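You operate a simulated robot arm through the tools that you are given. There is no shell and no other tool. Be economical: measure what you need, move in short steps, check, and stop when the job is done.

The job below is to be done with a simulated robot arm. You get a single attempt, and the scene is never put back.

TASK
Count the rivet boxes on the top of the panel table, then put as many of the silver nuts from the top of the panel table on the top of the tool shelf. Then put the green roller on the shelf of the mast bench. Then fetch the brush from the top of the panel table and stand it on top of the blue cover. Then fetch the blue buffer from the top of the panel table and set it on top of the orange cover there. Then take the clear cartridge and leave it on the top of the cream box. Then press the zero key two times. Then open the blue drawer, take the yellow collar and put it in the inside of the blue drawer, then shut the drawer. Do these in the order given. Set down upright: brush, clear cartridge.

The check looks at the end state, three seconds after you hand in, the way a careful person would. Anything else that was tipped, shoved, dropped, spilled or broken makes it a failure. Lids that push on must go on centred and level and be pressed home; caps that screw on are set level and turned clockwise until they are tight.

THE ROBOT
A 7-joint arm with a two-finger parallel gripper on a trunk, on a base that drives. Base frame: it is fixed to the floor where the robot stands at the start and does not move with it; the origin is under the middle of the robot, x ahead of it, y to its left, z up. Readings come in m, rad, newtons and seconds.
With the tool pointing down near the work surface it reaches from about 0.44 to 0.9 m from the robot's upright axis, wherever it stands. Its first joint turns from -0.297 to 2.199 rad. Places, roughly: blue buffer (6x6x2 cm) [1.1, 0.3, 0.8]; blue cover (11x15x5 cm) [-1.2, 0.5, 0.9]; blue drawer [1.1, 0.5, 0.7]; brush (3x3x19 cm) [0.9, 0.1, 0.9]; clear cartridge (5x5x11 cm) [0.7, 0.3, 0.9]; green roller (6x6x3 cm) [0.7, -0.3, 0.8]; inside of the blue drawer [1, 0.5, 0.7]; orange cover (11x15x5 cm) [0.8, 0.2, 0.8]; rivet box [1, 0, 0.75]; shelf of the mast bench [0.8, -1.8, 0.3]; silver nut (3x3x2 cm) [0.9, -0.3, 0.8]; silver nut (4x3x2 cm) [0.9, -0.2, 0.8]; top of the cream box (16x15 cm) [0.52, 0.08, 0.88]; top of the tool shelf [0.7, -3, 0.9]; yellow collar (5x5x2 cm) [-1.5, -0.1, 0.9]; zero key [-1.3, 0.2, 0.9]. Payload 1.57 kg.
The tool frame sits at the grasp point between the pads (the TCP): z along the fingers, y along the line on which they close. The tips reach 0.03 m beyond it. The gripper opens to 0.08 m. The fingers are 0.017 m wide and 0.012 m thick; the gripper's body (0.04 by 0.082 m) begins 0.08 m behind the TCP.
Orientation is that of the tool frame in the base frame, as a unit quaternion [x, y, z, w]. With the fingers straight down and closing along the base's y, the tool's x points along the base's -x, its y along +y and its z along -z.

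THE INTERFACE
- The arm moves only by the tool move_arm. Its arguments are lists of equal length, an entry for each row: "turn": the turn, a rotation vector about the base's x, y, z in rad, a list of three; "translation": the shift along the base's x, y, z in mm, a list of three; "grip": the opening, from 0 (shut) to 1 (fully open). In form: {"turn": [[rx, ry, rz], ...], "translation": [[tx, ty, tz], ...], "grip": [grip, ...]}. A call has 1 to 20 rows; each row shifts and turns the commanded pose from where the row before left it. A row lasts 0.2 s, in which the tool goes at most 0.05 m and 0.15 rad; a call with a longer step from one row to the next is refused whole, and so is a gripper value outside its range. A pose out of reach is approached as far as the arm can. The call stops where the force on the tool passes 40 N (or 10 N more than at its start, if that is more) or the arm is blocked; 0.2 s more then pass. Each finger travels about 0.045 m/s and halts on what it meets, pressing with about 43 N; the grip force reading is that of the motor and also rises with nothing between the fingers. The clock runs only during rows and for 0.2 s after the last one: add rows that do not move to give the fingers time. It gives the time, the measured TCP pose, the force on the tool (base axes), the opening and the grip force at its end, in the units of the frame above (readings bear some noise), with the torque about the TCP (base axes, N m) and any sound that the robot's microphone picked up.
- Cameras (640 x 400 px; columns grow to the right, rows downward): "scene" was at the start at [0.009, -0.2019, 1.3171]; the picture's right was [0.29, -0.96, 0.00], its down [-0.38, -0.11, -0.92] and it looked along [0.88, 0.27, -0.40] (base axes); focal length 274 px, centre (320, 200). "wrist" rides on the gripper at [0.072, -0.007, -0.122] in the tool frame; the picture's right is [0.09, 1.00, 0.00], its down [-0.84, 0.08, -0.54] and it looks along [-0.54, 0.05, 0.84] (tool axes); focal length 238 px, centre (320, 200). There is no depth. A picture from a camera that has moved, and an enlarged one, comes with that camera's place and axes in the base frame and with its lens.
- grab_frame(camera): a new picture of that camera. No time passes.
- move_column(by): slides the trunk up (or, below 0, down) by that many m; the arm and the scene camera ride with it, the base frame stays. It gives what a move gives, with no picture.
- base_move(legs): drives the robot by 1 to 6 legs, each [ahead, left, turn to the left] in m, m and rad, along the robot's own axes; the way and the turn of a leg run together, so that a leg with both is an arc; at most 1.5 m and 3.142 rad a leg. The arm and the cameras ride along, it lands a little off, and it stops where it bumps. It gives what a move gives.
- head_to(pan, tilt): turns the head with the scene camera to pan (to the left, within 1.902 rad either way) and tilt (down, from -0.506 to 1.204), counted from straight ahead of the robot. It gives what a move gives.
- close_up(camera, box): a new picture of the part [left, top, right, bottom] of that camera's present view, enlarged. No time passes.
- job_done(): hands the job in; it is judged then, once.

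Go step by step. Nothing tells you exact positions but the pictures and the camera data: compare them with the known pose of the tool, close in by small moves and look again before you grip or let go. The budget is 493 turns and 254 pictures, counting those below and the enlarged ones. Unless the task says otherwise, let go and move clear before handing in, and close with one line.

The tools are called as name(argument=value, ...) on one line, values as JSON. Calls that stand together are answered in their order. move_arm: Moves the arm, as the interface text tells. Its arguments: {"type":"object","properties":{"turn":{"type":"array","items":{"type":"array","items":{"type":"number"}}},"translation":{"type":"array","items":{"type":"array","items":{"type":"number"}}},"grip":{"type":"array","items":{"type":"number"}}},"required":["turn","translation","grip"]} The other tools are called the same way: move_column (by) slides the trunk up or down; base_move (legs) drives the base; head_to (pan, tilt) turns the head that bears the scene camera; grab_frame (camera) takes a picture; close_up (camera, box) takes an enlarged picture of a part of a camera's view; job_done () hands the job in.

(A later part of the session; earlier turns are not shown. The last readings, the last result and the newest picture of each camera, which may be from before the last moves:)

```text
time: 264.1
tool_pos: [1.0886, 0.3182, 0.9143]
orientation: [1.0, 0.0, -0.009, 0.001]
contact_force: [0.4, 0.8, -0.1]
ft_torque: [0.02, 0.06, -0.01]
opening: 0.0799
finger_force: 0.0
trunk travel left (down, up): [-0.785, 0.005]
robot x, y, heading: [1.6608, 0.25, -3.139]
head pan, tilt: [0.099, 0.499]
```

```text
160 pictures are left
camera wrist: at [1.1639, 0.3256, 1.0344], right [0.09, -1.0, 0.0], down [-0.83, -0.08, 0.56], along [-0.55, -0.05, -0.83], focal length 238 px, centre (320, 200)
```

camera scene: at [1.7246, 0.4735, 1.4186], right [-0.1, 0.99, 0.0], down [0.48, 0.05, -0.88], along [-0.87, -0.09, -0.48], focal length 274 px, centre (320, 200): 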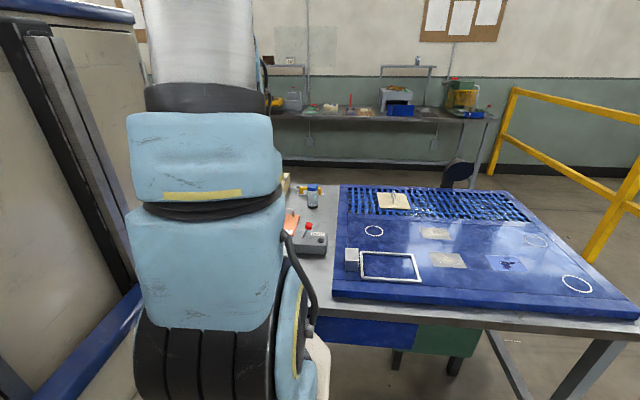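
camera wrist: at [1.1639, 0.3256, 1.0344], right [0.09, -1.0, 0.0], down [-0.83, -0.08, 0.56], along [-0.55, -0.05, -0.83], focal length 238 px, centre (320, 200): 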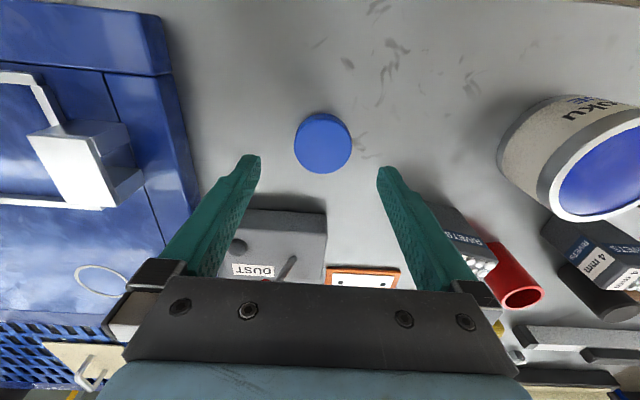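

move_arm(turn=[[0, 0, 0], [0, 0, 0], [0, 0, 0], [0, 0, 0], [0, 0, 0], [0, 0, 0], [0, 0, 0]], translation=[[-1, -2, -40], [0, 0, -25], [0, 0, -14], [0, 0, 0], [0, 0, 0], [0, 0, 0], [0, 0, 0]], grip=[1, 1, 1, 1, 0, 0, 0])

grab_frame(camera="wrist")

```text
time: 265.8
tool_pos: [1.0903, 0.3152, 0.8353]
orientation: [1.0, 0.0, -0.007, 0.001]
contact_force: [0.5, -0.2, -0.1]
ft_torque: [0.0, 0.01, 0.03]
opening: 0.0538
finger_force: 25.8
trunk travel left (down, up): [-0.785, 0.005]
robot x, y, heading: [1.6623, 0.252, -3.137]
head pan, tilt: [0.099, 0.499]
```

```text
159 pictures are left
camera wrist: at [1.1635, 0.3233, 0.9554], right [0.09, -1.0, 0.0], down [-0.83, -0.08, 0.56], along [-0.55, -0.05, -0.83], focal length 238 px, centre (320, 200)
```

wrist: 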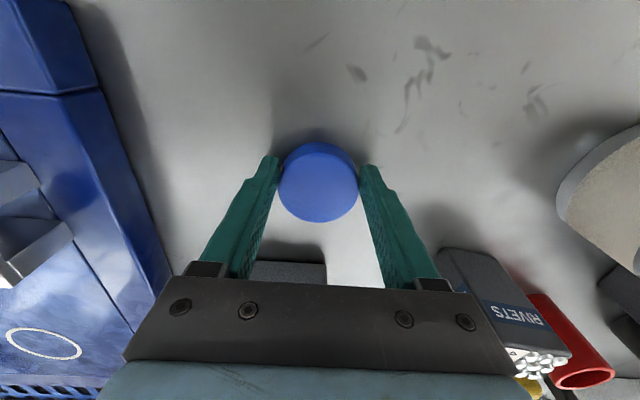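

The buffer is gripped. I'll lift it and go toward the orange cover.

move_arm(turn=[[0, 0, 0], [0, 0, 0], [0, 0, 0], [0, 0, 0], [0, 0, 0], [0, 0, 0], [0, 0, 0], [0, 0, 0], [0, 0, 0], [0, 0, 0]], translation=[[0, 0, 0], [0, 0, 40], [0, 0, 45], [0, 0, 45], [0, 0, 45], [-40, -15, 10], [-40, -15, 0], [-40, -15, 0], [-20, -15, 0], [0, 0, 0]], grip=[0, 0, 0, 0, 0, 0, 0, 0, 0, 0])

grab_frame(camera="wrist")

```text
time: 267.9
tool_pos: [0.9474, 0.2576, 1.0213]
orientation: [1.0, 0.001, -0.008, 0.0]
contact_force: [-0.3, 0.2, 0.0]
ft_torque: [-0.03, -0.02, 0.03]
opening: 0.0535
finger_force: 42.8
trunk travel left (down, up): [-0.785, 0.005]
robot x, y, heading: [1.6621, 0.2502, -3.142]
head pan, tilt: [0.099, 0.499]
```

```text
158 pictures are left
camera wrist: at [1.0217, 0.2658, 1.1413], right [0.09, -1.0, 0.0], down [-0.83, -0.08, 0.56], along [-0.55, -0.05, -0.83], focal length 238 px, centre (320, 200)
```

wrist: 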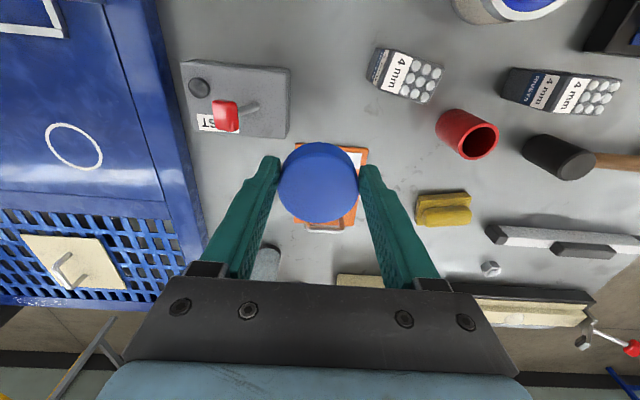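

The buffer hides the cover, so I'll shift sideways to see it and measure.

move_arm(turn=[[0, 0, 0], [0, 0, 0], [0, 0, 0], [0, 0, 0]], translation=[[-25, 35, -10], [-25, 35, -15], [-25, 15, -20], [0, 0, 0]], grip=[0, 0, 0, 0])

close_up(camera="wrist", box=[300, 60, 500, 210])

```text
time: 268.9
tool_pos: [0.8739, 0.341, 0.9748]
orientation: [1.0, 0.001, -0.009, 0.001]
contact_force: [-0.3, -0.2, -1.2]
ft_torque: [0.0, 0.0, -0.01]
opening: 0.0533
finger_force: 43.1
trunk travel left (down, up): [-0.785, 0.005]
robot x, y, heading: [1.6627, 0.2507, -3.142]
head pan, tilt: [0.099, 0.499]
```

```text
2.67 times, centred on (400, 135) of wrist
camera zoom: at [0.948, 0.3479, 1.0948], right [0.09, -1.0, 0.0], down [-0.83, -0.08, 0.56], along [-0.55, -0.05, -0.83], focal length 636 px, centre (107, 373)
```

zoom: 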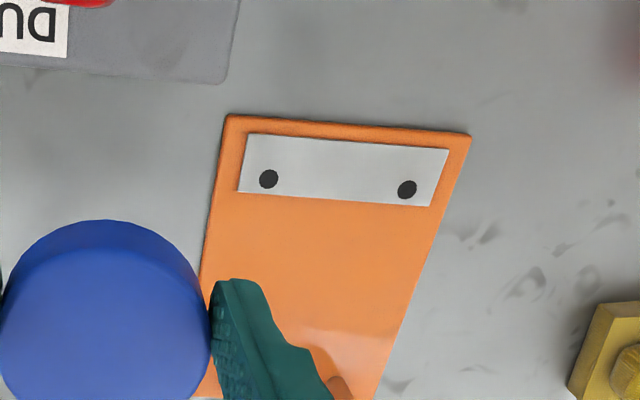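

The cover's flat zone is centred at about (0.82,0.239), with the plate at z≈0.81. I'll move over and lower.

move_arm(turn=[[0, 0, 0], [0, 0, 0], [0, 0, 0], [0, 0, 0], [0, 0, 0], [0, 0, 0]], translation=[[-18, -34, 0], [-17, -34, 0], [-17, -34, 0], [0, 0, -40], [0, 0, -35], [0, 0, 0]], grip=[0, 0, 0, 0, 0, 0])

grab_frame(camera="wrist")

```text
time: 270.4
tool_pos: [0.8228, 0.2382, 0.9021]
orientation: [1.0, 0.001, -0.009, 0.001]
contact_force: [-0.7, -1.1, -0.9]
ft_torque: [0.0, -0.02, 0.0]
opening: 0.0533
finger_force: 42.7
trunk travel left (down, up): [-0.785, 0.005]
robot x, y, heading: [1.6604, 0.251, -3.141]
head pan, tilt: [0.099, 0.499]
```

```text
156 pictures are left
camera wrist: at [0.8981, 0.246, 1.0217], right [0.09, -1.0, 0.0], down [-0.83, -0.08, 0.56], along [-0.55, -0.05, -0.83], focal length 238 px, centre (320, 200)
```

wrist: 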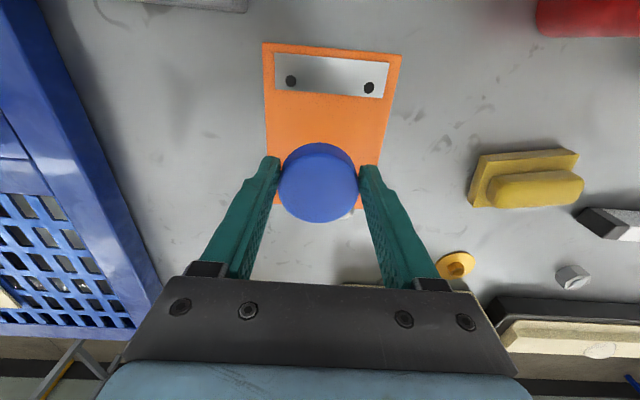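

move_arm(turn=[[0, 0, 0], [0, 0, 0], [0, 0, 0], [0, 0, 0]], translation=[[0, 0, -20], [0, 0, -15], [0, 0, -4], [0, 0, 0]], grip=[0, 0, 0, 0])

grab_frame(camera="wrist")

```text
time: 271.4
tool_pos: [0.8228, 0.2382, 0.8608]
orientation: [1.0, 0.001, -0.009, 0.001]
contact_force: [0.5, 0.0, -0.7]
ft_torque: [0.0, 0.01, -0.04]
opening: 0.0532
finger_force: 43.0
trunk travel left (down, up): [-0.785, 0.005]
robot x, y, heading: [1.6598, 0.2516, -3.141]
head pan, tilt: [0.099, 0.499]
```

```text
155 pictures are left
camera wrist: at [0.8972, 0.2457, 0.9815], right [0.09, -1.0, 0.0], down [-0.83, -0.08, 0.56], along [-0.55, -0.05, -0.83], focal length 238 px, centre (320, 200)
```

wrist: 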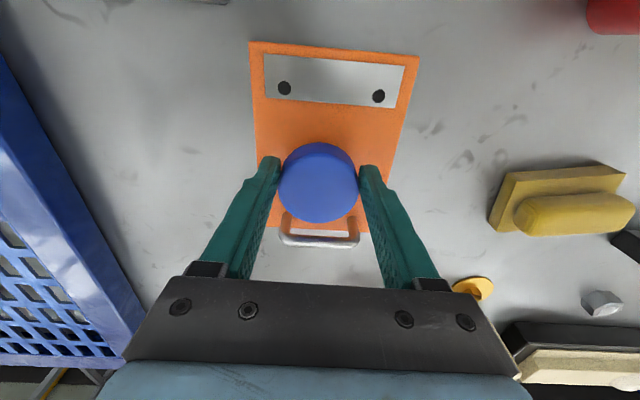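

move_arm(turn=[[0, 0, 0], [0, 0, 0], [0, 0, 0], [0, 0, 0], [0, 0, 0], [0, 0, 0], [0, 0, 0], [0, 0, 0], [0, 0, 0], [0, 0, 0]], translation=[[0, 0, -2], [0, 0, -2], [0, 0, -2], [0, 0, -2], [0, 0, -2], [0, 0, -1], [0, 0, -1], [0, 0, -1], [0, 0, -1], [0, 0, 0]], grip=[0, 0, 0, 0, 0, 0, 0, 0, 0, 0])

```text
time: 273.6
tool_pos: [0.8223, 0.2397, 0.8452]
orientation: [1.0, 0.001, -0.008, 0.002]
contact_force: [0.4, 0.1, -1.0]
ft_torque: [-0.04, 0.03, -0.01]
opening: 0.0532
finger_force: 42.9
trunk travel left (down, up): [-0.785, 0.005]
robot x, y, heading: [1.665, 0.2476, -3.142]
head pan, tilt: [0.099, 0.499]
```

move_arm(turn=[[0, 0, 0], [0, 0, 0], [0, 0, 0], [0, 0, 0], [0, 0, 0], [0, 0, 0], [0, 0, 0], [0, 0, 0], [0, 0, 0]], translation=[[0, 0, -1], [0, 0, -1], [0, 0, -1], [0, 0, -1], [0, 0, -1], [0, 0, -1], [0, 0, -1], [0, 0, -1], [0, 0, 0]], grip=[0, 0, 0, 0, 0, 0, 0, 0, 0])

grab_frame(camera="wrist")

```text
time: 275.5
tool_pos: [0.8199, 0.239, 0.8416]
orientation: [1.0, 0.0, -0.012, 0.001]
contact_force: [7.9, 2.8, 18.1]
ft_torque: [0.07, -0.33, 0.01]
opening: 0.0529
finger_force: 43.1
trunk travel left (down, up): [-0.785, 0.005]
robot x, y, heading: [1.6671, 0.2505, -3.136]
head pan, tilt: [0.099, 0.499]
stopped in row 9: the force on the tool passed its limit at 41 N (the readings are from after the stop); the commanded pose is now the measured one
```

```text
154 pictures are left
camera wrist: at [0.8955, 0.2471, 0.9608], right [0.09, -1.0, 0.0], down [-0.82, -0.08, 0.56], along [-0.56, -0.05, -0.83], focal length 238 px, centre (320, 200)
```

wrist: 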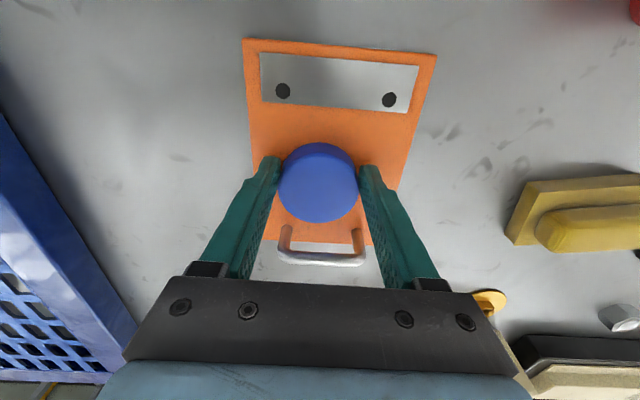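

It is in contact with the cover. I'll release and lift.

move_arm(turn=[[0, 0, 0], [0, 0, 0], [0, 0, 0], [0, 0, 0], [0, 0, 0], [0, 0, 0], [0, 0, 0], [0, 0, 0], [0, 0, 0]], translation=[[0, 0, 1], [0, 0, 0], [0, 0, 0], [0, 0, 0], [0, 0, 20], [0, 0, 40], [0, 0, 45], [30, 0, 30], [40, 0, 30]], grip=[0.75, 0.9, 1, 1, 1, 1, 1, 1, 1])

grab_frame(camera="wrist")

```text
time: 277.5
tool_pos: [0.893, 0.2395, 1.0048]
orientation: [1.0, 0.0, -0.011, 0.001]
contact_force: [-0.8, -0.8, -1.3]
ft_torque: [-0.03, 0.0, -0.03]
opening: 0.08
finger_force: 0.1
trunk travel left (down, up): [-0.785, 0.005]
robot x, y, heading: [1.6663, 0.2528, -3.14]
head pan, tilt: [0.099, 0.499]
```

```text
153 pictures are left
camera wrist: at [0.9681, 0.247, 1.1243], right [0.09, -1.0, 0.0], down [-0.83, -0.08, 0.56], along [-0.56, -0.05, -0.83], focal length 238 px, centre (320, 200)
```

wrist: 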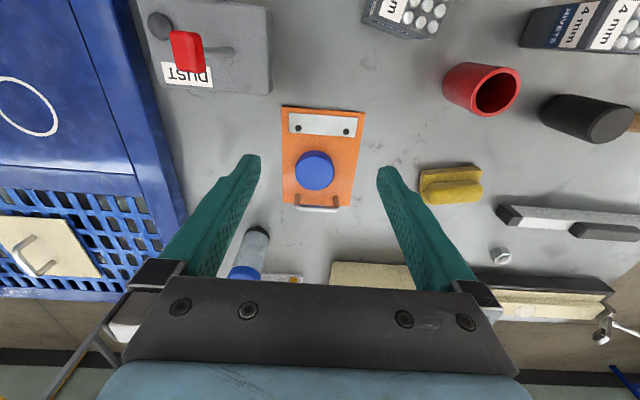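

The buffer sits on the orange cover. Now the clear cartridge, which I'll reach from the near side; driving back around.

move_arm(turn=[[0, 0, 0], [0, 0, 0], [0, 0, 0], [0, 0, 0], [0, 0, 0], [0, 0, 0]], translation=[[25, 0, 40], [40, 0, 25], [45, 0, 20], [45, 0, 20], [45, 0, 20], [45, 0, 0]], grip=[1, 1, 1, 1, 1, 1])

base_move(legs=[[-0.1, 0, 0], [0, 1.2, 0]])

```text
time: 278.9
tool_pos: [1.137, 0.2393, 1.1299]
orientation: [1.0, 0.0, -0.01, 0.0]
contact_force: [-0.5, 0.1, -0.2]
ft_torque: [-0.05, -0.03, 0.02]
opening: 0.0801
finger_force: 0.1
trunk travel left (down, up): [-0.785, 0.005]
robot x, y, heading: [1.6681, 0.2543, -3.138]
head pan, tilt: [0.099, 0.499]
```

```text
time: 285.9
tool_pos: [1.2217, -0.9687, 1.1293]
orientation: [1.0, -0.011, -0.011, 0.0]
contact_force: [-1.0, 0.2, -0.3]
ft_torque: [0.01, 0.02, -0.01]
opening: 0.0799
finger_force: 0.0
trunk travel left (down, up): [-0.785, 0.005]
robot x, y, heading: [1.7492, -0.9708, 3.121]
head pan, tilt: [0.099, 0.499]
```

base_move(legs=[[0, -0.04, 0.02], [1.05, 0, 0], [1.05, 0, 0]])

```text
time: 296.8
tool_pos: [-0.8853, -0.964, 1.1295]
orientation: [1.0, 0.008, -0.011, 0.001]
contact_force: [-0.4, 0.3, 0.5]
ft_torque: [0.0, 0.0, -0.01]
opening: 0.0801
finger_force: 0.0
trunk travel left (down, up): [-0.785, 0.005]
robot x, y, heading: [-0.3582, -0.9449, -3.124]
head pan, tilt: [0.099, 0.499]
```

base_move(legs=[[0, 0, 3.12], [0, 1.05, 0]])

head_to(pan=0.0, tilt=0.5)

```text
time: 309.6
tool_pos: [0.1496, 0.1418, 1.1288]
orientation: [-0.013, 1.0, 0.001, 0.011]
contact_force: [-0.6, 0.5, -0.5]
ft_torque: [-0.01, 0.0, 0.02]
opening: 0.0798
finger_force: 0.1
trunk travel left (down, up): [-0.785, 0.005]
robot x, y, heading: [-0.3744, 0.1166, 0.021]
head pan, tilt: [0.099, 0.499]
```

```text
time: 310.3
tool_pos: [0.1488, 0.141, 1.1297]
orientation: [-0.012, 1.0, 0.001, 0.011]
contact_force: [-0.3, 0.3, -0.1]
ft_torque: [0.0, -0.01, 0.03]
opening: 0.0799
finger_force: 0.0
trunk travel left (down, up): [-0.785, 0.005]
robot x, y, heading: [-0.378, 0.1167, 0.026]
head pan, tilt: [0.0, 0.499]
```

base_move(legs=[[0, 0.03, -0.024], [0.27, 0, 0]])

move_arm(turn=[[0, 0, 0], [0, 0, 0], [0, 0, 0], [0, 0, 0]], translation=[[30, 35, 0], [30, 35, 0], [30, 35, 0], [0, 0, 0]], grip=[1, 1, 1, 1])

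grab_frame(camera="wrist")

```text
time: 312.6
tool_pos: [0.4177, 0.1653, 1.1299]
orientation: [-0.005, 1.0, 0.0, 0.01]
contact_force: [0.4, 0.0, 0.7]
ft_torque: [0.01, 0.02, 0.0]
opening: 0.0801
finger_force: 0.0
trunk travel left (down, up): [-0.785, 0.005]
robot x, y, heading: [-0.1083, 0.1465, 0.011]
head pan, tilt: [0.0, 0.499]
```

```text
time: 313.6
tool_pos: [0.5094, 0.2676, 1.1308]
orientation: [-0.005, 1.0, 0.001, 0.011]
contact_force: [0.3, -0.7, 0.4]
ft_torque: [0.03, 0.02, -0.03]
opening: 0.0799
finger_force: 0.1
trunk travel left (down, up): [-0.785, 0.005]
robot x, y, heading: [-0.1081, 0.1473, 0.014]
head pan, tilt: [0.0, 0.499]
```

```text
152 pictures are left
camera wrist: at [0.433, 0.2616, 1.2496], right [-0.1, 0.99, 0.0], down [0.82, 0.08, 0.56], along [0.56, 0.06, -0.83], focal length 238 px, centre (320, 200)
```

wrist: 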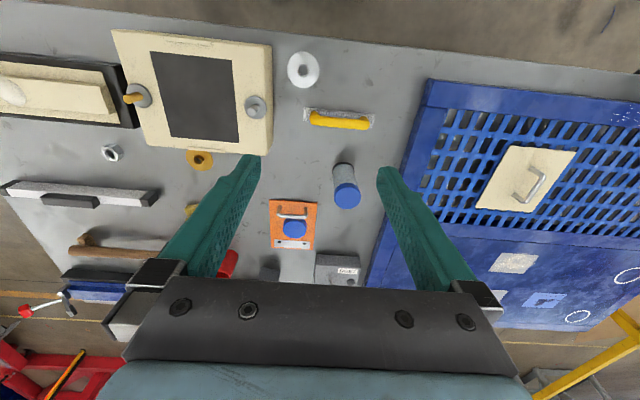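

The cartridge stands at about (0.652,0.332) with its top at z≈0.91. I'll move above it for a closer look.

move_arm(turn=[[0, 0, 0], [0, 0, 0], [0, 0, 0], [0, 0, 0], [0, 0, 0]], translation=[[36, 16, -25], [36, 16, -25], [36, 16, -25], [34, 16, -25], [0, 0, 0]], grip=[1, 1, 1, 1, 1])

grab_frame(camera="wrist")

```text
time: 314.8
tool_pos: [0.6507, 0.3344, 1.0296]
orientation: [-0.003, 1.0, 0.0, 0.01]
contact_force: [-0.3, 0.0, 0.0]
ft_torque: [0.03, -0.01, -0.02]
opening: 0.08
finger_force: 0.0
trunk travel left (down, up): [-0.785, 0.005]
robot x, y, heading: [-0.1108, 0.1482, 0.008]
head pan, tilt: [0.0, 0.499]
```

```text
151 pictures are left
camera wrist: at [0.5769, 0.3269, 1.1498], right [-0.1, 0.99, 0.0], down [0.82, 0.08, 0.56], along [0.56, 0.06, -0.83], focal length 238 px, centre (320, 200)
```

wrist: 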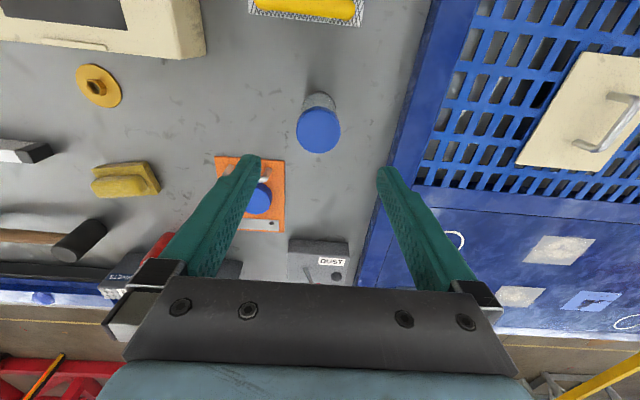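

move_arm(turn=[[0, 0, 0], [0, 0, 0], [0, 0, 0], [0, 0, 0], [0, 0, 0]], translation=[[4, 0, -40], [0, 0, -40], [0, 0, -40], [0, 0, -38], [0, 0, 0]], grip=[1, 1, 1, 1, 1])

grab_frame(camera="wrist")

```text
time: 316.0
tool_pos: [0.6526, 0.334, 0.8701]
orientation: [-0.005, 1.0, 0.001, 0.011]
contact_force: [0.3, -0.6, 0.2]
ft_torque: [0.0, -0.03, 0.05]
opening: 0.0801
finger_force: 0.0
trunk travel left (down, up): [-0.785, 0.005]
robot x, y, heading: [-0.1123, 0.149, 0.013]
head pan, tilt: [0.0, 0.499]
```

```text
150 pictures are left
camera wrist: at [0.579, 0.3263, 0.9909], right [-0.1, 0.99, 0.0], down [0.82, 0.08, 0.56], along [0.56, 0.06, -0.83], focal length 238 px, centre (320, 200)
```

wrist: 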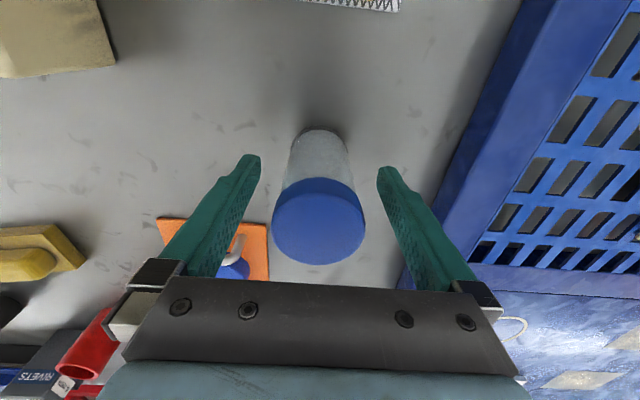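

It's between the fingers. I'll close and lift.

move_arm(turn=[[0, 0, 0], [0, 0, 0], [0, 0, 0], [0, 0, 0], [0, 0, 0], [0, 0, 0], [0, 0, 0], [0, 0, 0], [0, 0, 0], [0, 0, 0]], translation=[[0, 0, 0], [0, 0, 0], [0, 0, 0], [0, 0, 0], [0, 0, 0], [0, 0, 20], [0, 0, 30], [0, 0, 40], [0, 0, 40], [0, 0, 40]], grip=[0.55, 0.3, 0, 0, 0, 0, 0, 0, 0, 0])

grab_frame(camera="wrist")

```text
time: 318.2
tool_pos: [0.6512, 0.3326, 1.0413]
orientation: [-0.005, 1.0, 0.001, 0.01]
contact_force: [0.1, -0.1, -0.5]
ft_torque: [-0.03, 0.0, 0.01]
opening: 0.0461
finger_force: 42.2
trunk travel left (down, up): [-0.785, 0.005]
robot x, y, heading: [-0.1104, 0.1477, 0.013]
head pan, tilt: [0.0, 0.499]
```

```text
149 pictures are left
camera wrist: at [0.5775, 0.325, 1.1619], right [-0.1, 0.99, 0.0], down [0.83, 0.08, 0.56], along [0.56, 0.06, -0.83], focal length 238 px, centre (320, 200)
```

wrist: 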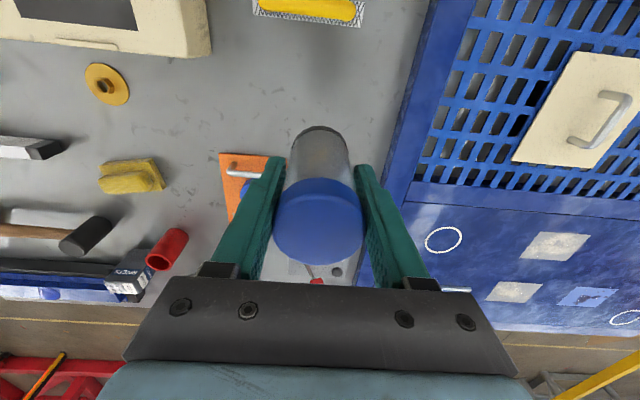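

Cartridge held. I'll carry it toward the cream box and look at its top.

move_arm(turn=[[0, 0, 0], [0, 0, 0], [0, 0, 0], [0, 0, 0], [0, 0, 0]], translation=[[-35, -20, 25], [-35, -25, 25], [-35, -25, 0], [-35, -25, 0], [0, 0, 0]], grip=[0, 0, 0, 0, 0])

grab_frame(camera="wrist")

```text
time: 319.4
tool_pos: [0.513, 0.2379, 1.089]
orientation: [-0.005, 1.0, 0.001, 0.01]
contact_force: [-0.9, 0.3, -0.5]
ft_torque: [0.02, 0.0, 0.0]
opening: 0.0462
finger_force: 42.6
trunk travel left (down, up): [-0.785, 0.005]
robot x, y, heading: [-0.1068, 0.1482, 0.012]
head pan, tilt: [0.0, 0.499]
```

```text
148 pictures are left
camera wrist: at [0.4386, 0.2313, 1.209], right [-0.1, 0.99, 0.0], down [0.82, 0.08, 0.56], along [0.56, 0.06, -0.83], focal length 238 px, centre (320, 200)
```

wrist: 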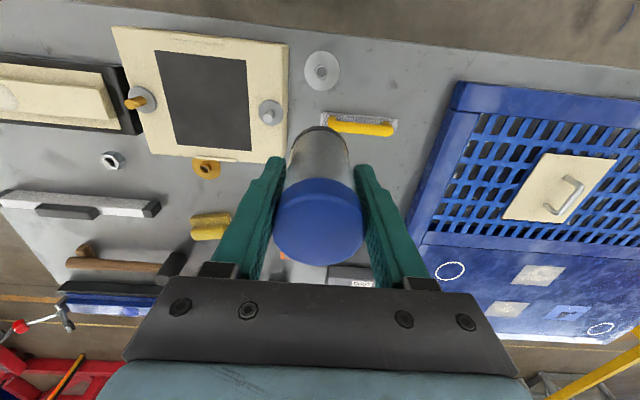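

close_up(camera="wrist", box=[100, 10, 310, 170])

```text
2.50 times, centred on (205, 90) of wrist
camera zoom: at [0.4386, 0.2313, 1.209], right [-0.1, 0.99, 0.0], down [0.82, 0.08, 0.56], along [0.56, 0.06, -0.83], focal length 596 px, centre (608, 475)
```

zoom: 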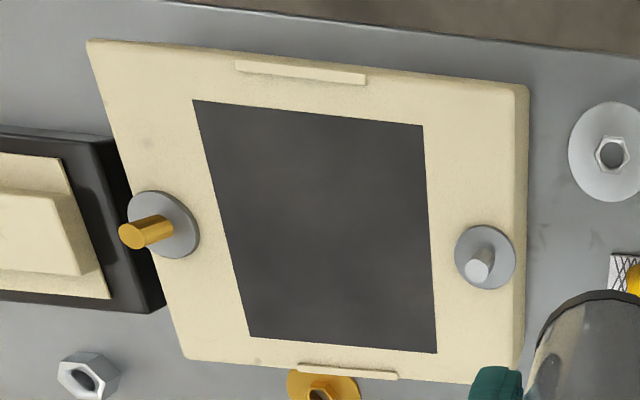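

The dark pad is flush and centred at about (0.528,0.095), between two pegs. I'll move over it.

move_arm(turn=[[0, 0, 0], [0, 0, 0], [0, 0, 0], [0, 0, 0], [0, 0, 0], [0, 0, 0], [0, 0, 0]], translation=[[4, -36, 0], [4, -36, 0], [4, -36, 0], [1, -35, 0], [0, 0, -40], [0, 0, -40], [0, 0, 0]], grip=[0, 0, 0, 0, 0, 0, 0])

grab_frame(camera="wrist")

```text
time: 321.0
tool_pos: [0.5279, 0.0969, 1.0115]
orientation: [-0.006, 1.0, 0.001, 0.011]
contact_force: [-0.2, 0.1, -0.8]
ft_torque: [0.0, 0.0, 0.02]
opening: 0.0462
finger_force: 43.0
trunk travel left (down, up): [-0.785, 0.005]
robot x, y, heading: [-0.1094, 0.1493, 0.012]
head pan, tilt: [0.0, 0.499]
```

```text
146 pictures are left
camera wrist: at [0.4528, 0.0907, 1.131], right [-0.1, 0.99, 0.0], down [0.82, 0.08, 0.56], along [0.56, 0.06, -0.83], focal length 238 px, centre (320, 200)
```

wrist: 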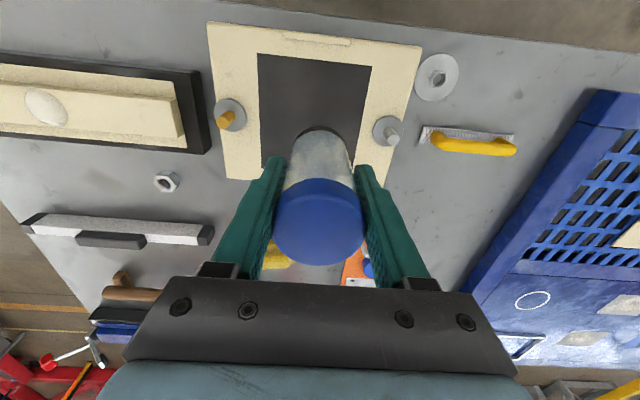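

move_arm(turn=[[0, 0, 0], [0, 0, 0], [0, 0, 0], [0, 0, 0], [0, 0, 0], [0, 0, 0], [0, 0, 0], [0, 0, 0], [0, 0, 0]], translation=[[-1, -1, -20], [0, 0, -20], [0, 0, -10], [0, 0, -3], [0, 0, -2], [0, 0, -2], [0, 0, -2], [0, 0, -2], [0, 0, 0]], grip=[0, 0, 0, 0, 0, 0, 0, 0, 0])

grab_frame(camera="wrist")

```text
time: 323.0
tool_pos: [0.5264, 0.0951, 0.9521]
orientation: [-0.004, 1.0, 0.001, 0.01]
contact_force: [0.8, 0.9, -1.6]
ft_torque: [0.01, 0.0, -0.02]
opening: 0.0458
finger_force: 43.1
trunk travel left (down, up): [-0.785, 0.005]
robot x, y, heading: [-0.1091, 0.1509, 0.013]
head pan, tilt: [0.0, 0.499]
```

```text
145 pictures are left
camera wrist: at [0.452, 0.0882, 1.0712], right [-0.1, 0.99, 0.0], down [0.82, 0.08, 0.56], along [0.56, 0.06, -0.83], focal length 238 px, centre (320, 200)
```

wrist: 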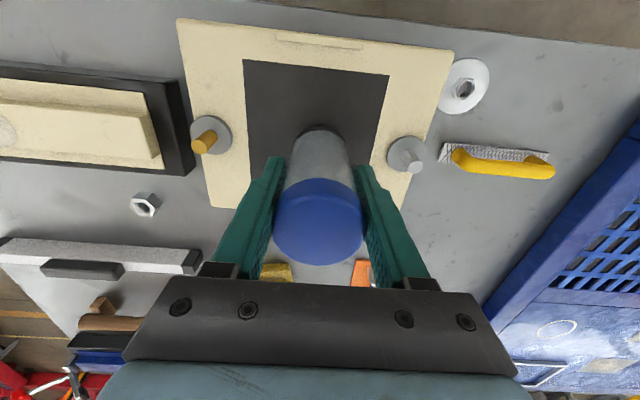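

move_arm(turn=[[0, 0, 0], [0, 0, 0], [0, 0, 0], [0, 0, 0], [0, 0, 0], [0, 0, 0], [0, 0, 0], [0, 0, 0], [0, 0, 0], [0, 0, 0], [0, 0, 0], [0, 0, 0]], translation=[[0, 0, -1], [0, 0, -1], [0, 0, -1], [0, 0, -1], [0, 0, -1], [0, 0, -1], [0, 0, -1], [0, 0, -1], [0, 0, -1], [0, 0, -1], [0, 0, -1], [0, 0, 0]], grip=[0, 0, 0, 0, 0, 0, 0, 0, 0, 0, 0, 0])

grab_frame(camera="wrist")

```text
time: 325.6
tool_pos: [0.5243, 0.0936, 0.9417]
orientation: [-0.005, 1.0, 0.0, 0.012]
contact_force: [-3.6, -0.2, 13.6]
ft_torque: [-0.09, 0.19, -0.03]
opening: 0.046
finger_force: 43.1
trunk travel left (down, up): [-0.785, 0.005]
robot x, y, heading: [-0.1097, 0.1464, 0.009]
head pan, tilt: [0.0, 0.499]
```

```text
144 pictures are left
camera wrist: at [0.4513, 0.0872, 1.0608], right [-0.1, 0.99, 0.0], down [0.82, 0.08, 0.56], along [0.56, 0.06, -0.83], focal length 238 px, centre (320, 200)
```

wrist: 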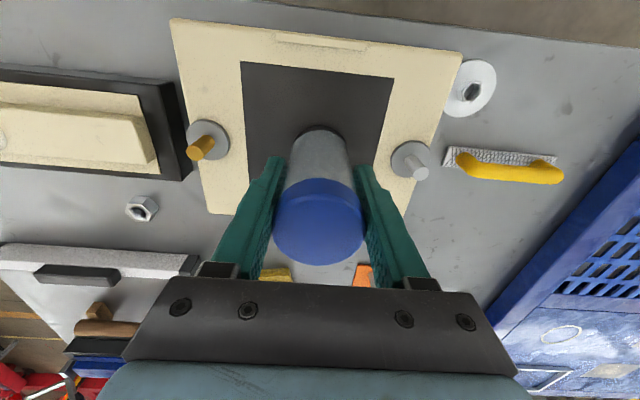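

Contact with the pad. I'll release slowly to a moderate opening and look before lifting.

move_arm(turn=[[0, 0, 0], [0, 0, 0], [0, 0, 0], [0, 0, 0]], translation=[[0, 0, 0.5], [0, 0, 0], [0, 0, 0], [0, 0, 0]], grip=[0.6, 0.68, 0.76, 0.76])

grab_frame(camera="wrist")

```text
time: 326.6
tool_pos: [0.5252, 0.0951, 0.9413]
orientation: [-0.005, 1.0, 0.001, 0.011]
contact_force: [-0.9, 0.4, 0.1]
ft_torque: [0.0, -0.03, -0.01]
opening: 0.061
finger_force: 0.0
trunk travel left (down, up): [-0.785, 0.005]
robot x, y, heading: [-0.1103, 0.1499, 0.012]
head pan, tilt: [0.0, 0.499]
```

```text
143 pictures are left
camera wrist: at [0.4512, 0.0876, 1.0607], right [-0.1, 0.99, 0.0], down [0.82, 0.08, 0.56], along [0.56, 0.06, -0.83], focal length 238 px, centre (320, 200)
```

wrist: 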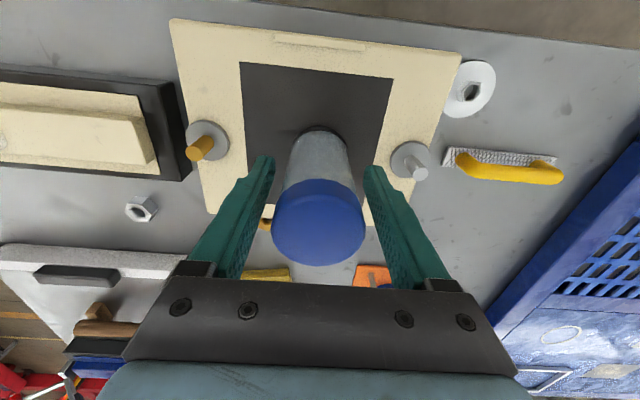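

It's standing freely. I'll lift straight up and clear.

move_arm(turn=[[0, 0, 0], [0, 0, 0], [0, 0, 0], [0, 0, 0], [0, 0, 0], [0, 0, 0], [0, 0, 0]], translation=[[0, 0, 20], [0, 0, 35], [0, 0, 45], [0, 0, 45], [0, 0, 40], [-45, 0, 0], [0, 0, 0]], grip=[0.76, 0.76, 0.76, 0.76, 0.76, 0.76, 0.76])

grab_frame(camera="wrist")

```text
time: 328.2
tool_pos: [0.48, 0.0905, 1.1234]
orientation: [-0.005, 1.0, 0.001, 0.011]
contact_force: [-0.2, -0.3, 0.6]
ft_torque: [-0.02, 0.02, 0.01]
opening: 0.0607
finger_force: 0.1
trunk travel left (down, up): [-0.785, 0.005]
robot x, y, heading: [-0.11, 0.151, 0.009]
head pan, tilt: [0.0, 0.499]
```

```text
142 pictures are left
camera wrist: at [0.4061, 0.0839, 1.2438], right [-0.1, 0.99, 0.0], down [0.82, 0.08, 0.56], along [0.56, 0.06, -0.83], focal length 238 px, centre (320, 200)
```

wrist: 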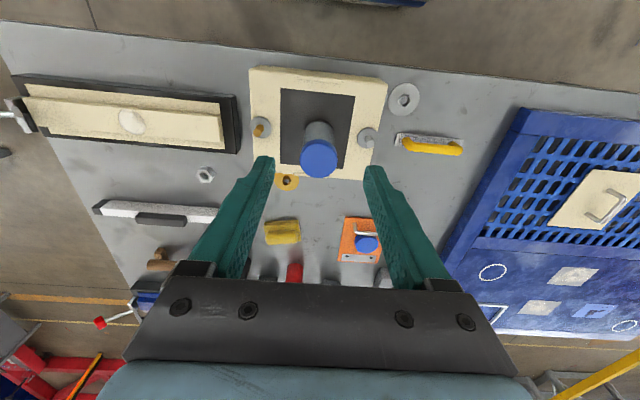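

The cartridge stands on the cream box's pad. Next I'll back off, turn around and go to the ZERO key at about (-1.32,0.24).

base_move(legs=[[-0.28, 0, 0], [0, -0.5, 0], [0, 0, -3.14]])

```text
time: 340.3
tool_pos: [-0.972, -0.2645, 1.1236]
orientation: [1.0, -0.028, -0.011, 0.0]
contact_force: [0.9, -0.1, 0.6]
ft_torque: [-0.02, -0.01, 0.04]
opening: 0.0608
finger_force: 0.0
trunk travel left (down, up): [-0.785, 0.005]
robot x, y, heading: [-0.3859, -0.3625, 3.087]
head pan, tilt: [0.0, 0.499]
```

base_move(legs=[[0, 0, 0.054], [0, -0.6, 0], [0.12, 0, 0]])

move_arm(turn=[[0, 0, 0], [0, 0, 0], [0, 0, 0], [0, 0, 0]], translation=[[-30, 0, -10], [-30, 0, -10], [-30, 0, -10], [0, 0, 0]], grip=[0, 0, 0, 0])

grab_frame(camera="wrist")

```text
time: 344.9
tool_pos: [-1.0974, 0.283, 1.124]
orientation: [1.0, 0.002, -0.01, 0.001]
contact_force: [1.0, -0.2, 0.5]
ft_torque: [-0.01, 0.02, 0.01]
opening: 0.0606
finger_force: 0.1
trunk travel left (down, up): [-0.785, 0.005]
robot x, y, heading: [-0.5079, 0.2202, -3.137]
head pan, tilt: [0.0, 0.499]
```

```text
time: 345.9
tool_pos: [-1.1896, 0.2847, 1.0953]
orientation: [1.0, 0.003, -0.01, 0.001]
contact_force: [-0.2, 1.0, -0.2]
ft_torque: [0.0, 0.0, 0.02]
opening: 0.0001
finger_force: 15.4
trunk travel left (down, up): [-0.785, 0.005]
robot x, y, heading: [-0.5085, 0.2222, -3.134]
head pan, tilt: [0.0, 0.499]
```

```text
141 pictures are left
camera wrist: at [-1.1155, 0.2922, 1.215], right [0.1, -1.0, 0.0], down [-0.83, -0.08, 0.56], along [-0.56, -0.05, -0.83], focal length 238 px, centre (320, 200)
```

wrist: 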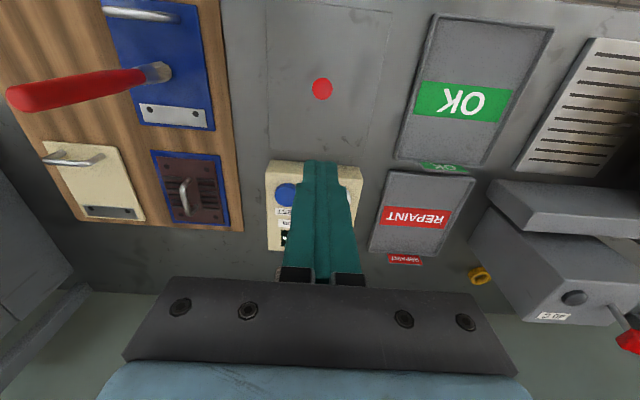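

I'll shift sideways to see the ZERO key.

move_arm(turn=[[0, 0, 0], [0, 0, 0], [0, 0, 0]], translation=[[-10, -30, -15], [-10, -40, -15], [0, 0, 0]], grip=[0, 0, 0])

close_up(camera="wrist", box=[190, 110, 350, 250])

```text
time: 346.6
tool_pos: [-1.2097, 0.2108, 1.0635]
orientation: [1.0, 0.003, -0.01, 0.002]
contact_force: [-0.7, -0.8, -0.9]
ft_torque: [0.0, 0.01, 0.0]
opening: 0.0
finger_force: 21.1
trunk travel left (down, up): [-0.785, 0.005]
robot x, y, heading: [-0.5108, 0.2236, -3.141]
head pan, tilt: [0.0, 0.499]
```

```text
2.86 times, centred on (270, 180) of wrist
camera zoom: at [-1.1347, 0.2185, 1.1829], right [0.1, -1.0, 0.0], down [-0.82, -0.08, 0.56], along [-0.56, -0.05, -0.83], focal length 681 px, centre (463, 257)
```

zoom: 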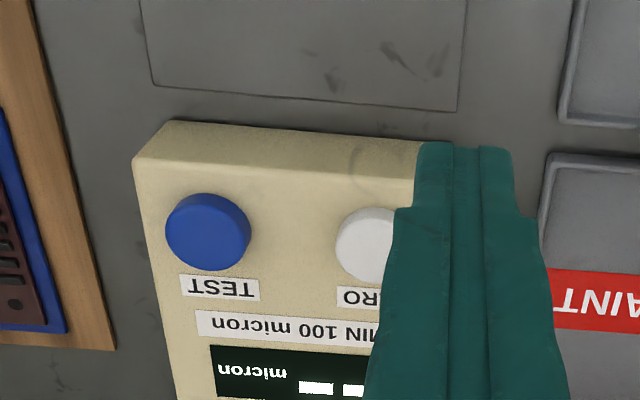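

The ZERO key is at about (-1.318,0.244), top z≈0.907. I'll bring the closed fingertips above it.

move_arm(turn=[[0, 0, 0], [0, 0, 0], [0, 0, 0], [0, 0, 0], [0, 0, 0]], translation=[[-36, 11, -20], [-36, 11, -25], [-36, 11, -25], [0, 0, -25], [0, 0, 0]], grip=[0, 0, 0, 0, 0])

close_up(camera="wrist", box=[240, 110, 400, 250])

```text
time: 347.9
tool_pos: [-1.318, 0.2455, 0.968]
orientation: [1.0, 0.001, -0.01, 0.001]
contact_force: [-0.2, 0.0, 0.0]
ft_torque: [-0.03, 0.0, -0.01]
opening: 0.0
finger_force: 20.7
trunk travel left (down, up): [-0.785, 0.005]
robot x, y, heading: [-0.5075, 0.2232, -3.14]
head pan, tilt: [0.0, 0.499]
```

```text
2.86 times, centred on (320, 180) of wrist
camera zoom: at [-1.2444, 0.2525, 1.0881], right [0.1, -1.0, 0.0], down [-0.82, -0.08, 0.56], along [-0.56, -0.05, -0.83], focal length 681 px, centre (320, 257)
```

zoom: 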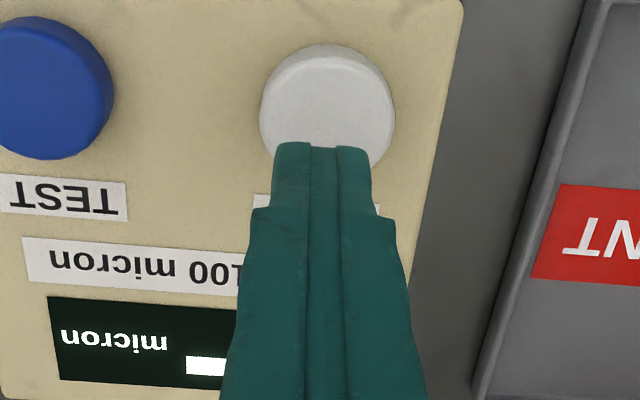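

Aligned. I'll press slowly and watch the force and sound.

move_arm(turn=[[0, 0, 0], [0, 0, 0], [0, 0, 0], [0, 0, 0], [0, 0, 0], [0, 0, 0], [0, 0, 0]], translation=[[0, -1, -15], [0, 0, -8], [0, 0, -3], [0, 0, -2], [0, 0, -2], [0, 0, -2], [0, 0, 0]], grip=[0, 0, 0, 0, 0, 0, 0])

```text
time: 349.4
tool_pos: [-1.3173, 0.2453, 0.9377]
orientation: [1.0, 0.002, -0.012, 0.001]
contact_force: [0.3, -0.4, 11.6]
ft_torque: [-0.04, -0.04, 0.03]
opening: 0.0001
finger_force: 21.7
trunk travel left (down, up): [-0.785, 0.005]
robot x, y, heading: [-0.5084, 0.2279, -3.137]
head pan, tilt: [0.0, 0.499]
heard: click
```

One click. I'll lift off and press again the same way.

move_arm(turn=[[0, 0, 0], [0, 0, 0], [0, 0, 0], [0, 0, 0]], translation=[[0, 0, 10], [0, 0, 12], [0, 0, 0], [0, 0, 0]], grip=[0, 0, 0, 0])

grab_frame(camera="wrist")

```text
time: 350.4
tool_pos: [-1.3159, 0.2444, 0.9588]
orientation: [1.0, 0.003, -0.01, 0.001]
contact_force: [0.4, 0.3, 0.1]
ft_torque: [0.02, 0.0, 0.02]
opening: 0.0001
finger_force: 21.4
trunk travel left (down, up): [-0.785, 0.005]
robot x, y, heading: [-0.5084, 0.2273, -3.139]
head pan, tilt: [0.0, 0.499]
```

```text
138 pictures are left
camera wrist: at [-1.2423, 0.2523, 1.0784], right [0.1, -1.0, 0.0], down [-0.82, -0.08, 0.56], along [-0.56, -0.05, -0.83], focal length 238 px, centre (320, 200)
```

wrist: 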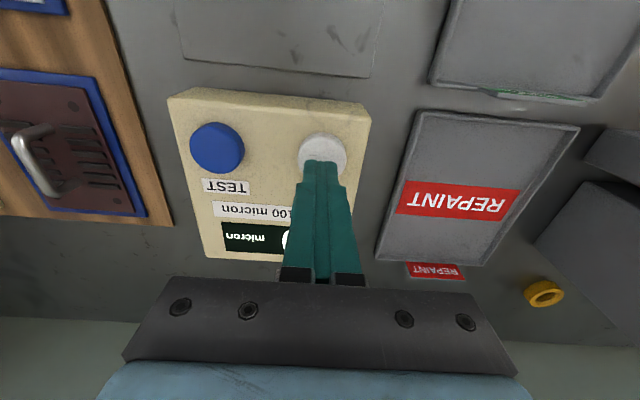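

move_arm(turn=[[0, 0, 0], [0, 0, 0], [0, 0, 0], [0, 0, 0], [0, 0, 0], [0, 0, 0]], translation=[[0, 0, -10], [0, 0, -6], [0, 0, -2], [0, 0, -2], [0, 0, -2], [0, 0, 0]], grip=[0, 0, 0, 0, 0, 0])

```text
time: 351.9
tool_pos: [-1.3156, 0.2441, 0.9386]
orientation: [1.0, 0.003, -0.011, 0.001]
contact_force: [-0.3, 0.3, 6.0]
ft_torque: [-0.07, 0.02, 0.0]
opening: 0.0
finger_force: 21.0
trunk travel left (down, up): [-0.785, 0.005]
robot x, y, heading: [-0.5104, 0.2217, -3.137]
head pan, tilt: [0.0, 0.499]
heard: click
```

Second click. I'll lift away, and take a look at the collar area for later planning before driving to the drawer.

move_arm(turn=[[0, 0, 0], [0, 0, 0], [0, 0, 0], [0, 0, 0], [0, 0, 0], [0, 0, 0], [0, 0, 0], [0, 0, 0]], translation=[[0, 0, 15], [0, 0, 40], [0, 0, 45], [0, -45, 20], [0, -45, 20], [0, -45, 20], [0, -45, 0], [0, 0, 0]], grip=[0, 0, 0, 0, 0, 0, 0, 0])

grab_frame(camera="wrist")

```text
time: 353.6
tool_pos: [-1.3124, 0.0658, 1.0984]
orientation: [1.0, 0.002, -0.011, 0.0]
contact_force: [1.2, -0.7, 0.4]
ft_torque: [0.02, 0.01, -0.02]
opening: 0.0
finger_force: 21.3
trunk travel left (down, up): [-0.785, 0.005]
robot x, y, heading: [-0.5084, 0.2244, -3.139]
head pan, tilt: [0.0, 0.499]
```

```text
137 pictures are left
camera wrist: at [-1.2388, 0.0732, 1.2179], right [0.1, -1.0, 0.0], down [-0.82, -0.08, 0.56], along [-0.56, -0.05, -0.83], focal length 238 px, centre (320, 200)
```

wrist: 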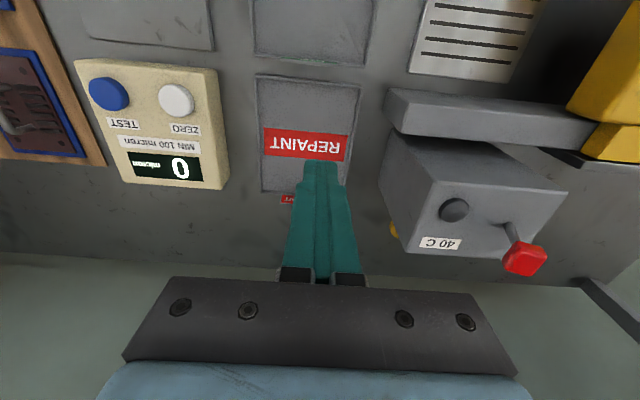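

Display reads 0. Now to the drawer on the far side of the panel table.

move_arm(turn=[[0, 0, 0], [0, 0, 0], [0, 0, 0], [0, 0, 0], [0, 0, 0], [0, 0, 0], [0, 0, 0]], translation=[[40, 0, 20], [45, 10, 10], [45, 10, 0], [45, 20, 0], [45, 40, 0], [45, 40, 0], [20, 35, 0]], grip=[0, 0, 0, 0, 0, 0, 0])

base_move(legs=[[-0.13, 0, 0], [0, 1.15, 0]])

```text
refused: row 5 steps farther than a row can; nothing moved
```

```text
time: 360.4
tool_pos: [-1.1875, -1.0674, 1.0977]
orientation: [1.0, -0.005, -0.011, 0.001]
contact_force: [0.5, 0.6, 1.3]
ft_torque: [-0.02, 0.0, 0.03]
opening: 0.0
finger_force: 21.4
trunk travel left (down, up): [-0.785, 0.005]
robot x, y, heading: [-0.3815, -0.9239, 3.133]
head pan, tilt: [0.0, 0.499]
```

One arm call was refused, so the base drove with the arm still out over the bench at z≈1.1. I'll check that nothing there was disturbed.

head_to(pan=-0.5, tilt=0.4)

grab_frame(camera="scene")

grab_frame(camera="wrist")

```text
time: 361.3
tool_pos: [-1.1877, -1.067, 1.097]
orientation: [1.0, -0.006, -0.011, 0.0]
contact_force: [-0.6, 1.4, -0.2]
ft_torque: [0.03, 0.03, 0.0]
opening: 0.0
finger_force: 21.7
trunk travel left (down, up): [-0.785, 0.005]
robot x, y, heading: [-0.3804, -0.9195, 3.132]
head pan, tilt: [-0.499, 0.4]
```

```text
136 pictures are left
camera scene: at [-0.3788, -0.6462, 1.4277], right [0.49, 0.87, 0.0], down [0.34, -0.19, -0.92], along [-0.8, 0.45, -0.39], focal length 274 px, centre (320, 200)
```

scene: 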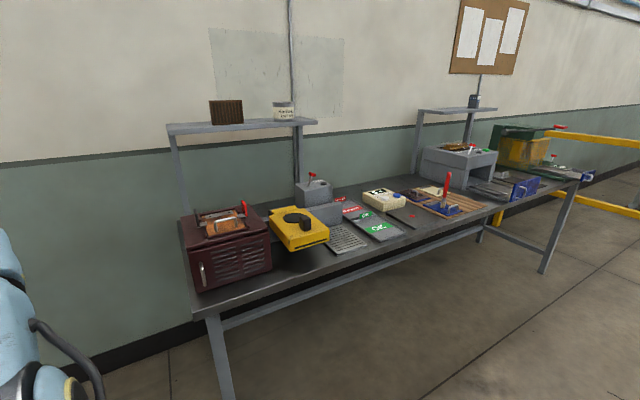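

```text
135 pictures are left
camera wrist: at [-1.1129, -1.0607, 1.2177], right [0.08, -1.0, 0.0], down [-0.83, -0.07, 0.56], along [-0.56, -0.05, -0.83], focal length 238 px, centre (320, 200)
```

wrist: 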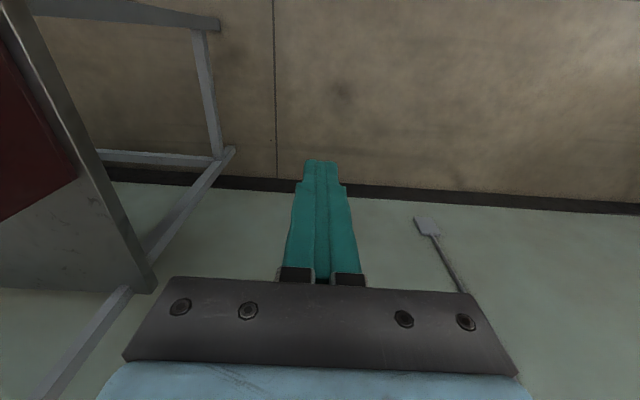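

close_up(camera="scene", box=[160, 150, 360, 310])

close_up(camera="scene", box=[340, 130, 540, 260])

```text
2.50 times, centred on (260, 230) of scene
camera zoom: at [-0.3788, -0.6462, 1.4277], right [0.49, 0.87, 0.0], down [0.34, -0.19, -0.92], along [-0.8, 0.45, -0.39], focal length 686 px, centre (470, 125)
```

zoom: 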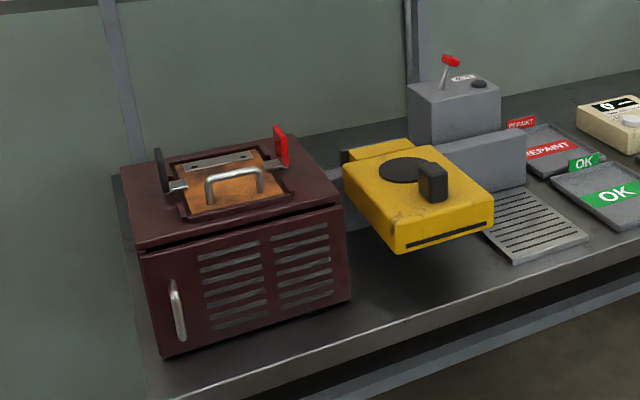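

```text
3.08 times, centred on (440, 195) of scene
camera zoom: at [-0.3788, -0.6462, 1.4277], right [0.49, 0.87, 0.0], down [0.34, -0.19, -0.92], along [-0.8, 0.45, -0.39], focal length 844 px, centre (-49, 215)
```

zoom: 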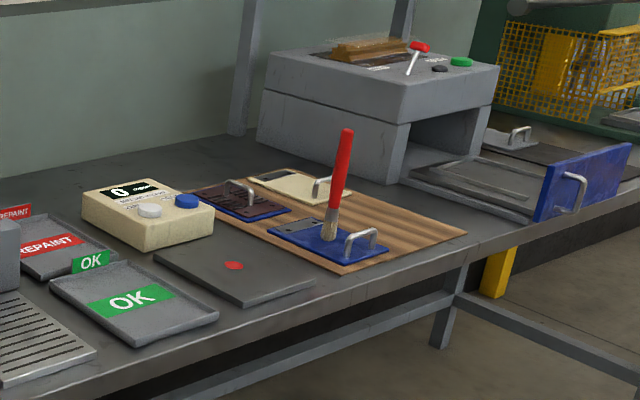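

Nothing was disturbed, and the brush is still upright. I'll retract the arm properly and then drive around.

move_arm(turn=[[0, 0, 0], [0, 0, 0], [0, 0, 0], [0, 0, 0], [0, 0, 0], [0, 0, 0], [0, 0, 0]], translation=[[40, 15, 0], [40, 20, 0], [40, 20, 0], [40, 20, 0], [40, 20, 0], [40, 20, 0], [30, 20, 0]], grip=[0, 0, 0, 0, 0, 0, 0])

base_move(legs=[[0, 0, 0.01], [-1.05, 0, 0], [-1.07, 0, 0]])

```text
time: 362.9
tool_pos: [-0.921, -0.9307, 1.1005]
orientation: [1.0, -0.005, -0.01, 0.0]
contact_force: [-1.6, -0.6, -0.7]
ft_torque: [0.03, 0.0, 0.0]
opening: 0.0
finger_force: 20.9
trunk travel left (down, up): [-0.785, 0.005]
robot x, y, heading: [-0.3807, -0.9211, 3.131]
head pan, tilt: [-0.499, 0.4]
```

```text
time: 373.5
tool_pos: [1.1517, -0.9776, 1.0995]
orientation: [1.0, -0.01, -0.01, 0.0]
contact_force: [1.1, 0.5, 0.4]
ft_torque: [-0.02, -0.01, -0.01]
opening: 0.0
finger_force: 20.9
trunk travel left (down, up): [-0.785, 0.005]
robot x, y, heading: [1.6911, -0.9696, 3.122]
head pan, tilt: [-0.499, 0.4]
```

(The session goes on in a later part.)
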